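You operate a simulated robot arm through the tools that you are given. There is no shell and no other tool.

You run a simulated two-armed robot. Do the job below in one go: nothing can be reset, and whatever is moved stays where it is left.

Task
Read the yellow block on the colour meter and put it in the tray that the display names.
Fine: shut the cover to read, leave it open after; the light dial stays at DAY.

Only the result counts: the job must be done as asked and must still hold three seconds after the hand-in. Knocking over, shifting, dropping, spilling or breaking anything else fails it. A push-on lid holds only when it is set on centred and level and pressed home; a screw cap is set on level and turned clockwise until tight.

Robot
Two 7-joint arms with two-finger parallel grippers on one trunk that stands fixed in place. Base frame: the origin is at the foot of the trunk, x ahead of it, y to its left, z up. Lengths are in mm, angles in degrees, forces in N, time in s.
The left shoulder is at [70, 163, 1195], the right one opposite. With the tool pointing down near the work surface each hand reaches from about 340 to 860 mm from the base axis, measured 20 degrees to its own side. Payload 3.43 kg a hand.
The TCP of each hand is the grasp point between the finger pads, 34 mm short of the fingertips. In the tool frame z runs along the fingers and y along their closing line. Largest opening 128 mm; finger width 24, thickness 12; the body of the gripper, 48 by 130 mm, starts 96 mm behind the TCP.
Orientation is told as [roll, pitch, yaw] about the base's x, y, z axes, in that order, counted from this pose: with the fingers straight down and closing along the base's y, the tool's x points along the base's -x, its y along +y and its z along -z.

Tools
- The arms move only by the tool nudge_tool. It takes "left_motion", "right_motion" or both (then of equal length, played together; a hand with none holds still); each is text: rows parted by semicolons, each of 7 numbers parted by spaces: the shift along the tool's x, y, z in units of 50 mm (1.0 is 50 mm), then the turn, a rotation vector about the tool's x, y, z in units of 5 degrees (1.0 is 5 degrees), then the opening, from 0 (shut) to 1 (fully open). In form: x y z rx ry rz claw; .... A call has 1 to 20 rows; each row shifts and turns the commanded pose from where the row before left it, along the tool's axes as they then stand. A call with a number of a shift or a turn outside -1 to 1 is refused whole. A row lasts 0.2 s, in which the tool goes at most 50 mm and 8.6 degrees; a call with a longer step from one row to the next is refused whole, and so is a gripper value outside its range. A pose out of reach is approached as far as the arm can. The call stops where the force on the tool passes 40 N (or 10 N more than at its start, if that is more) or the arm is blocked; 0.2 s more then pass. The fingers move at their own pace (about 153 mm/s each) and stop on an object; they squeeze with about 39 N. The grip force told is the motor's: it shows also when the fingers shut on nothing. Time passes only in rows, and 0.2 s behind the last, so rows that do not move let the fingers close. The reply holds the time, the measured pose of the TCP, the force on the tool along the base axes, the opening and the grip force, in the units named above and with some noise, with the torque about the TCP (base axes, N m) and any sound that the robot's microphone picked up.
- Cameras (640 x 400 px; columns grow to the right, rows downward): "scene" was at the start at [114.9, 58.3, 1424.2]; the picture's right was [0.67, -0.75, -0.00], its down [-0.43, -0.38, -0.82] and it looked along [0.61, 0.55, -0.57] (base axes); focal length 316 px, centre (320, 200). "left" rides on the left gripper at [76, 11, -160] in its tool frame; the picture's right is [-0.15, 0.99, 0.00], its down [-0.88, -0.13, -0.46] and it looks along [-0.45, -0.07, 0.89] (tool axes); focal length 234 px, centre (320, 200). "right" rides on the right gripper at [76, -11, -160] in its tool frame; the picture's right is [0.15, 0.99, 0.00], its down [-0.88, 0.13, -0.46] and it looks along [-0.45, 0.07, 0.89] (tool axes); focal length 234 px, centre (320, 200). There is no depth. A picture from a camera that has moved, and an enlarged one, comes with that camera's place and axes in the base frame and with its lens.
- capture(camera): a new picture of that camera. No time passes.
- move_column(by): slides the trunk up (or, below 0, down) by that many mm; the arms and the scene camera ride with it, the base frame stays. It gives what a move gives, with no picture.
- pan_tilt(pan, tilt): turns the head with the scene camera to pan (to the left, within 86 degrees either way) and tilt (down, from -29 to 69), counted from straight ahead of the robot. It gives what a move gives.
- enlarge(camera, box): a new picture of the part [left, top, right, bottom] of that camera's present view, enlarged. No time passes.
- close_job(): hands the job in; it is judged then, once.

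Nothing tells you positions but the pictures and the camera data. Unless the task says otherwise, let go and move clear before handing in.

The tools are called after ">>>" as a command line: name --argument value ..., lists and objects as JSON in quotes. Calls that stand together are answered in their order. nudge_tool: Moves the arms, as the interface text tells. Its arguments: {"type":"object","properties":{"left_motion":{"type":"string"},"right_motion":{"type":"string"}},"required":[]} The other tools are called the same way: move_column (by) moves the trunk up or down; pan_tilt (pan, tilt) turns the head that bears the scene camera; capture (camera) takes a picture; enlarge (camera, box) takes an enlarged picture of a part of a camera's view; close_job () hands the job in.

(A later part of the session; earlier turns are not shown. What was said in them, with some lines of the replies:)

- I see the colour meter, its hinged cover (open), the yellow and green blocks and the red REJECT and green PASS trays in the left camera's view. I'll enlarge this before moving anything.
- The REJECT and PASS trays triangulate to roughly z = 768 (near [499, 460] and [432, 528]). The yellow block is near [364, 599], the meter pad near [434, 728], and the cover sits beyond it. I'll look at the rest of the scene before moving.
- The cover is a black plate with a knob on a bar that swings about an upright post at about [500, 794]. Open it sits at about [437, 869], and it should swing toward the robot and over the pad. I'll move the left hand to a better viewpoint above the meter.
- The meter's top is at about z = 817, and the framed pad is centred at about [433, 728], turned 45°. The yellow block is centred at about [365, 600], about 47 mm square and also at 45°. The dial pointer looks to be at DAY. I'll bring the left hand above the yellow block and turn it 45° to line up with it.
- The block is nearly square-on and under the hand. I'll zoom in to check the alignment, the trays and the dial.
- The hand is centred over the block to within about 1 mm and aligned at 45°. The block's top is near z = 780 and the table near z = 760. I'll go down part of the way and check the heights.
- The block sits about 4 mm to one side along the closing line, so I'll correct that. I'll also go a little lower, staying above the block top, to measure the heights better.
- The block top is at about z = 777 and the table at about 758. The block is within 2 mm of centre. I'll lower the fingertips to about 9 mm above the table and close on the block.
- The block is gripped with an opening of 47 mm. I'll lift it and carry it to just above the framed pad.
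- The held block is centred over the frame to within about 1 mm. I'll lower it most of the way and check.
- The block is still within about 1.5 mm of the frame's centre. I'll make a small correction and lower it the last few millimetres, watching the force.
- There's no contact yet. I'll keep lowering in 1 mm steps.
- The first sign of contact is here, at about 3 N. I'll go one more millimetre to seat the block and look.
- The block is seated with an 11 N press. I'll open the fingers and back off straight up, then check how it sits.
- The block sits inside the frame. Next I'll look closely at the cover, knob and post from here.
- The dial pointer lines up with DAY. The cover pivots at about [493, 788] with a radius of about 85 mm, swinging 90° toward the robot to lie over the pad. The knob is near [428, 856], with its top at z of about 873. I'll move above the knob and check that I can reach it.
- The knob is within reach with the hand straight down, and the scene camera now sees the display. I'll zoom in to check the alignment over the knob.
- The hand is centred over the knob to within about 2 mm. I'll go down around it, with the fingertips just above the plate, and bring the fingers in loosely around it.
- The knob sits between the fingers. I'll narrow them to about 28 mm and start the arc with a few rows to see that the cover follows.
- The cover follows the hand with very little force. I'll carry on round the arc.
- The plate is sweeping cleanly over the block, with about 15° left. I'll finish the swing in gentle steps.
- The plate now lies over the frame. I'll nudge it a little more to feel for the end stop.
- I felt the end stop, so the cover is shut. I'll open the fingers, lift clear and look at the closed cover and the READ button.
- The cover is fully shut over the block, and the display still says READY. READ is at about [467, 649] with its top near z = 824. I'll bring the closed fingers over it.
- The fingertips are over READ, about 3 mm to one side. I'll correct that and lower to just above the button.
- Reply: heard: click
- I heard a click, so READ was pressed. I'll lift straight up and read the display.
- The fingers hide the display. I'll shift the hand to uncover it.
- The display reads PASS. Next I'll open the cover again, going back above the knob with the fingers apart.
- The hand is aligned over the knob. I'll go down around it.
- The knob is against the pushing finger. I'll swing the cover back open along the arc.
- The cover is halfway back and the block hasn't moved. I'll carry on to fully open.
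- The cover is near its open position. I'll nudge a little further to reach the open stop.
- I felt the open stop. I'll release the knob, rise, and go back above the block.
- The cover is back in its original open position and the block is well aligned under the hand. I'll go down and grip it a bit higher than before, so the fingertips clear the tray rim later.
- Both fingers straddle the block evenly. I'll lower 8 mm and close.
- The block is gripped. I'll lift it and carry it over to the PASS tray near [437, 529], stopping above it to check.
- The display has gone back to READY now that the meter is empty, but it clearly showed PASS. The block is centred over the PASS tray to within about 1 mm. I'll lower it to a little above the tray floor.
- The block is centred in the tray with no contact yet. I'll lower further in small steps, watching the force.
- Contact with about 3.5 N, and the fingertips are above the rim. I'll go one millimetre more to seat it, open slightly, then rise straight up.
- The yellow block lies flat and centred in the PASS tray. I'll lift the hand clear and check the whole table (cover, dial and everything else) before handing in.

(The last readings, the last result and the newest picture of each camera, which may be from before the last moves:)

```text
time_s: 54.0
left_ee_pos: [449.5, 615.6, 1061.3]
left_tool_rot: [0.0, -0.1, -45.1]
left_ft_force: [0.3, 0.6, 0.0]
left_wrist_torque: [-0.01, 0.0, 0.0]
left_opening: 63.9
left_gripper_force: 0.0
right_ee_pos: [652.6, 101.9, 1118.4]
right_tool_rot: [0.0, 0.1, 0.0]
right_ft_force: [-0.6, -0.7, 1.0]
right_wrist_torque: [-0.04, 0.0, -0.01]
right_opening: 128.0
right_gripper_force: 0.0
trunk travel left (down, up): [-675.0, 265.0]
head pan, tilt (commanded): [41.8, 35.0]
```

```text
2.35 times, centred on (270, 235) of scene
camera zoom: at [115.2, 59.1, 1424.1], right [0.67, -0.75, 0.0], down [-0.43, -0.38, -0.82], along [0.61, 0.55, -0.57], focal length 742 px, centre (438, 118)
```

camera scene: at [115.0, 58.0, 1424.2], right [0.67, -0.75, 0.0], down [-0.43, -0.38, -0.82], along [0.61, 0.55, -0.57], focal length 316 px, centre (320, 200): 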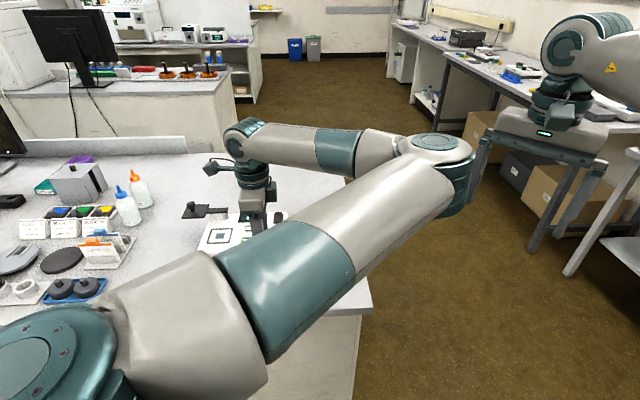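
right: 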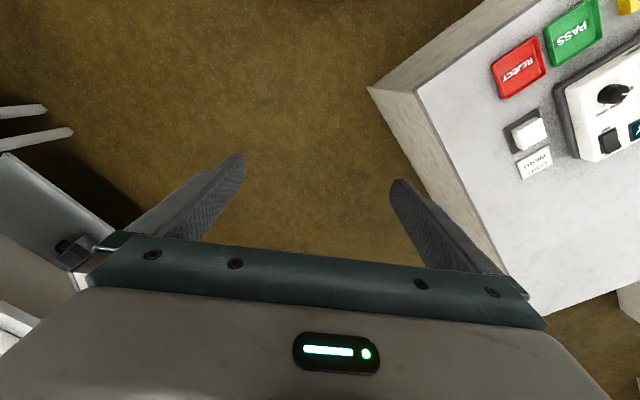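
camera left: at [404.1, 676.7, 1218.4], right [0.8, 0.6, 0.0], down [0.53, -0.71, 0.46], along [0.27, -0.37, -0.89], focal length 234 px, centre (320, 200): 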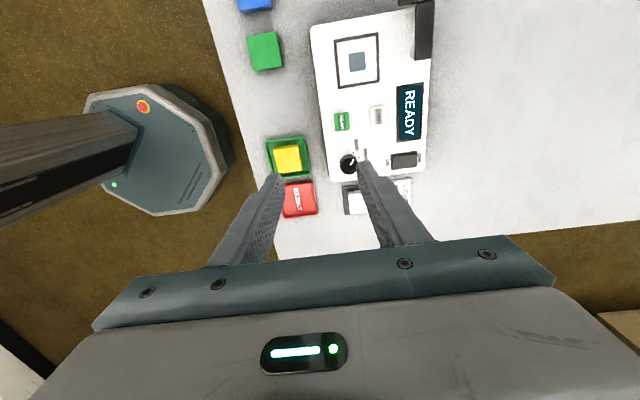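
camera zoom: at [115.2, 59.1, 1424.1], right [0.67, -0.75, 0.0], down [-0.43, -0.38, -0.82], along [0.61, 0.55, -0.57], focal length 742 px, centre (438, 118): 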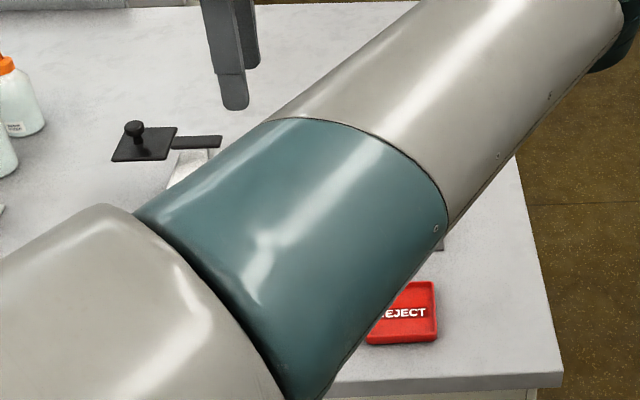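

The yellow block is in the PASS tray, the cover is open, the dial is still at DAY, and the hand is clear with nothing else moved. I'm handing the job in.

>>> close_job

```text
The job is handed in.
```

The yellow block read **PASS** on the colour meter, and it is now lying flat in the middle of the PASS tray.

- **Reading:** I put the block inside the frame on the meter, shut the cover to its stop and pressed READ. The display changed from READY to PASS. It went back to READY once I took the block off.
- **Cover:** I swung it back to its open stop and left it there.
- **Light dial:** I didn't touch it, and it is still at DAY. A card beside the meter says "LIGHT WARM"; I kept to DAY as you asked.
- **Rest of the table:** nothing else looked moved in the last pictures, and the left hand is empty and clear. The right arm was not used.

I handed the job in, but the reply did not say whether it passed.
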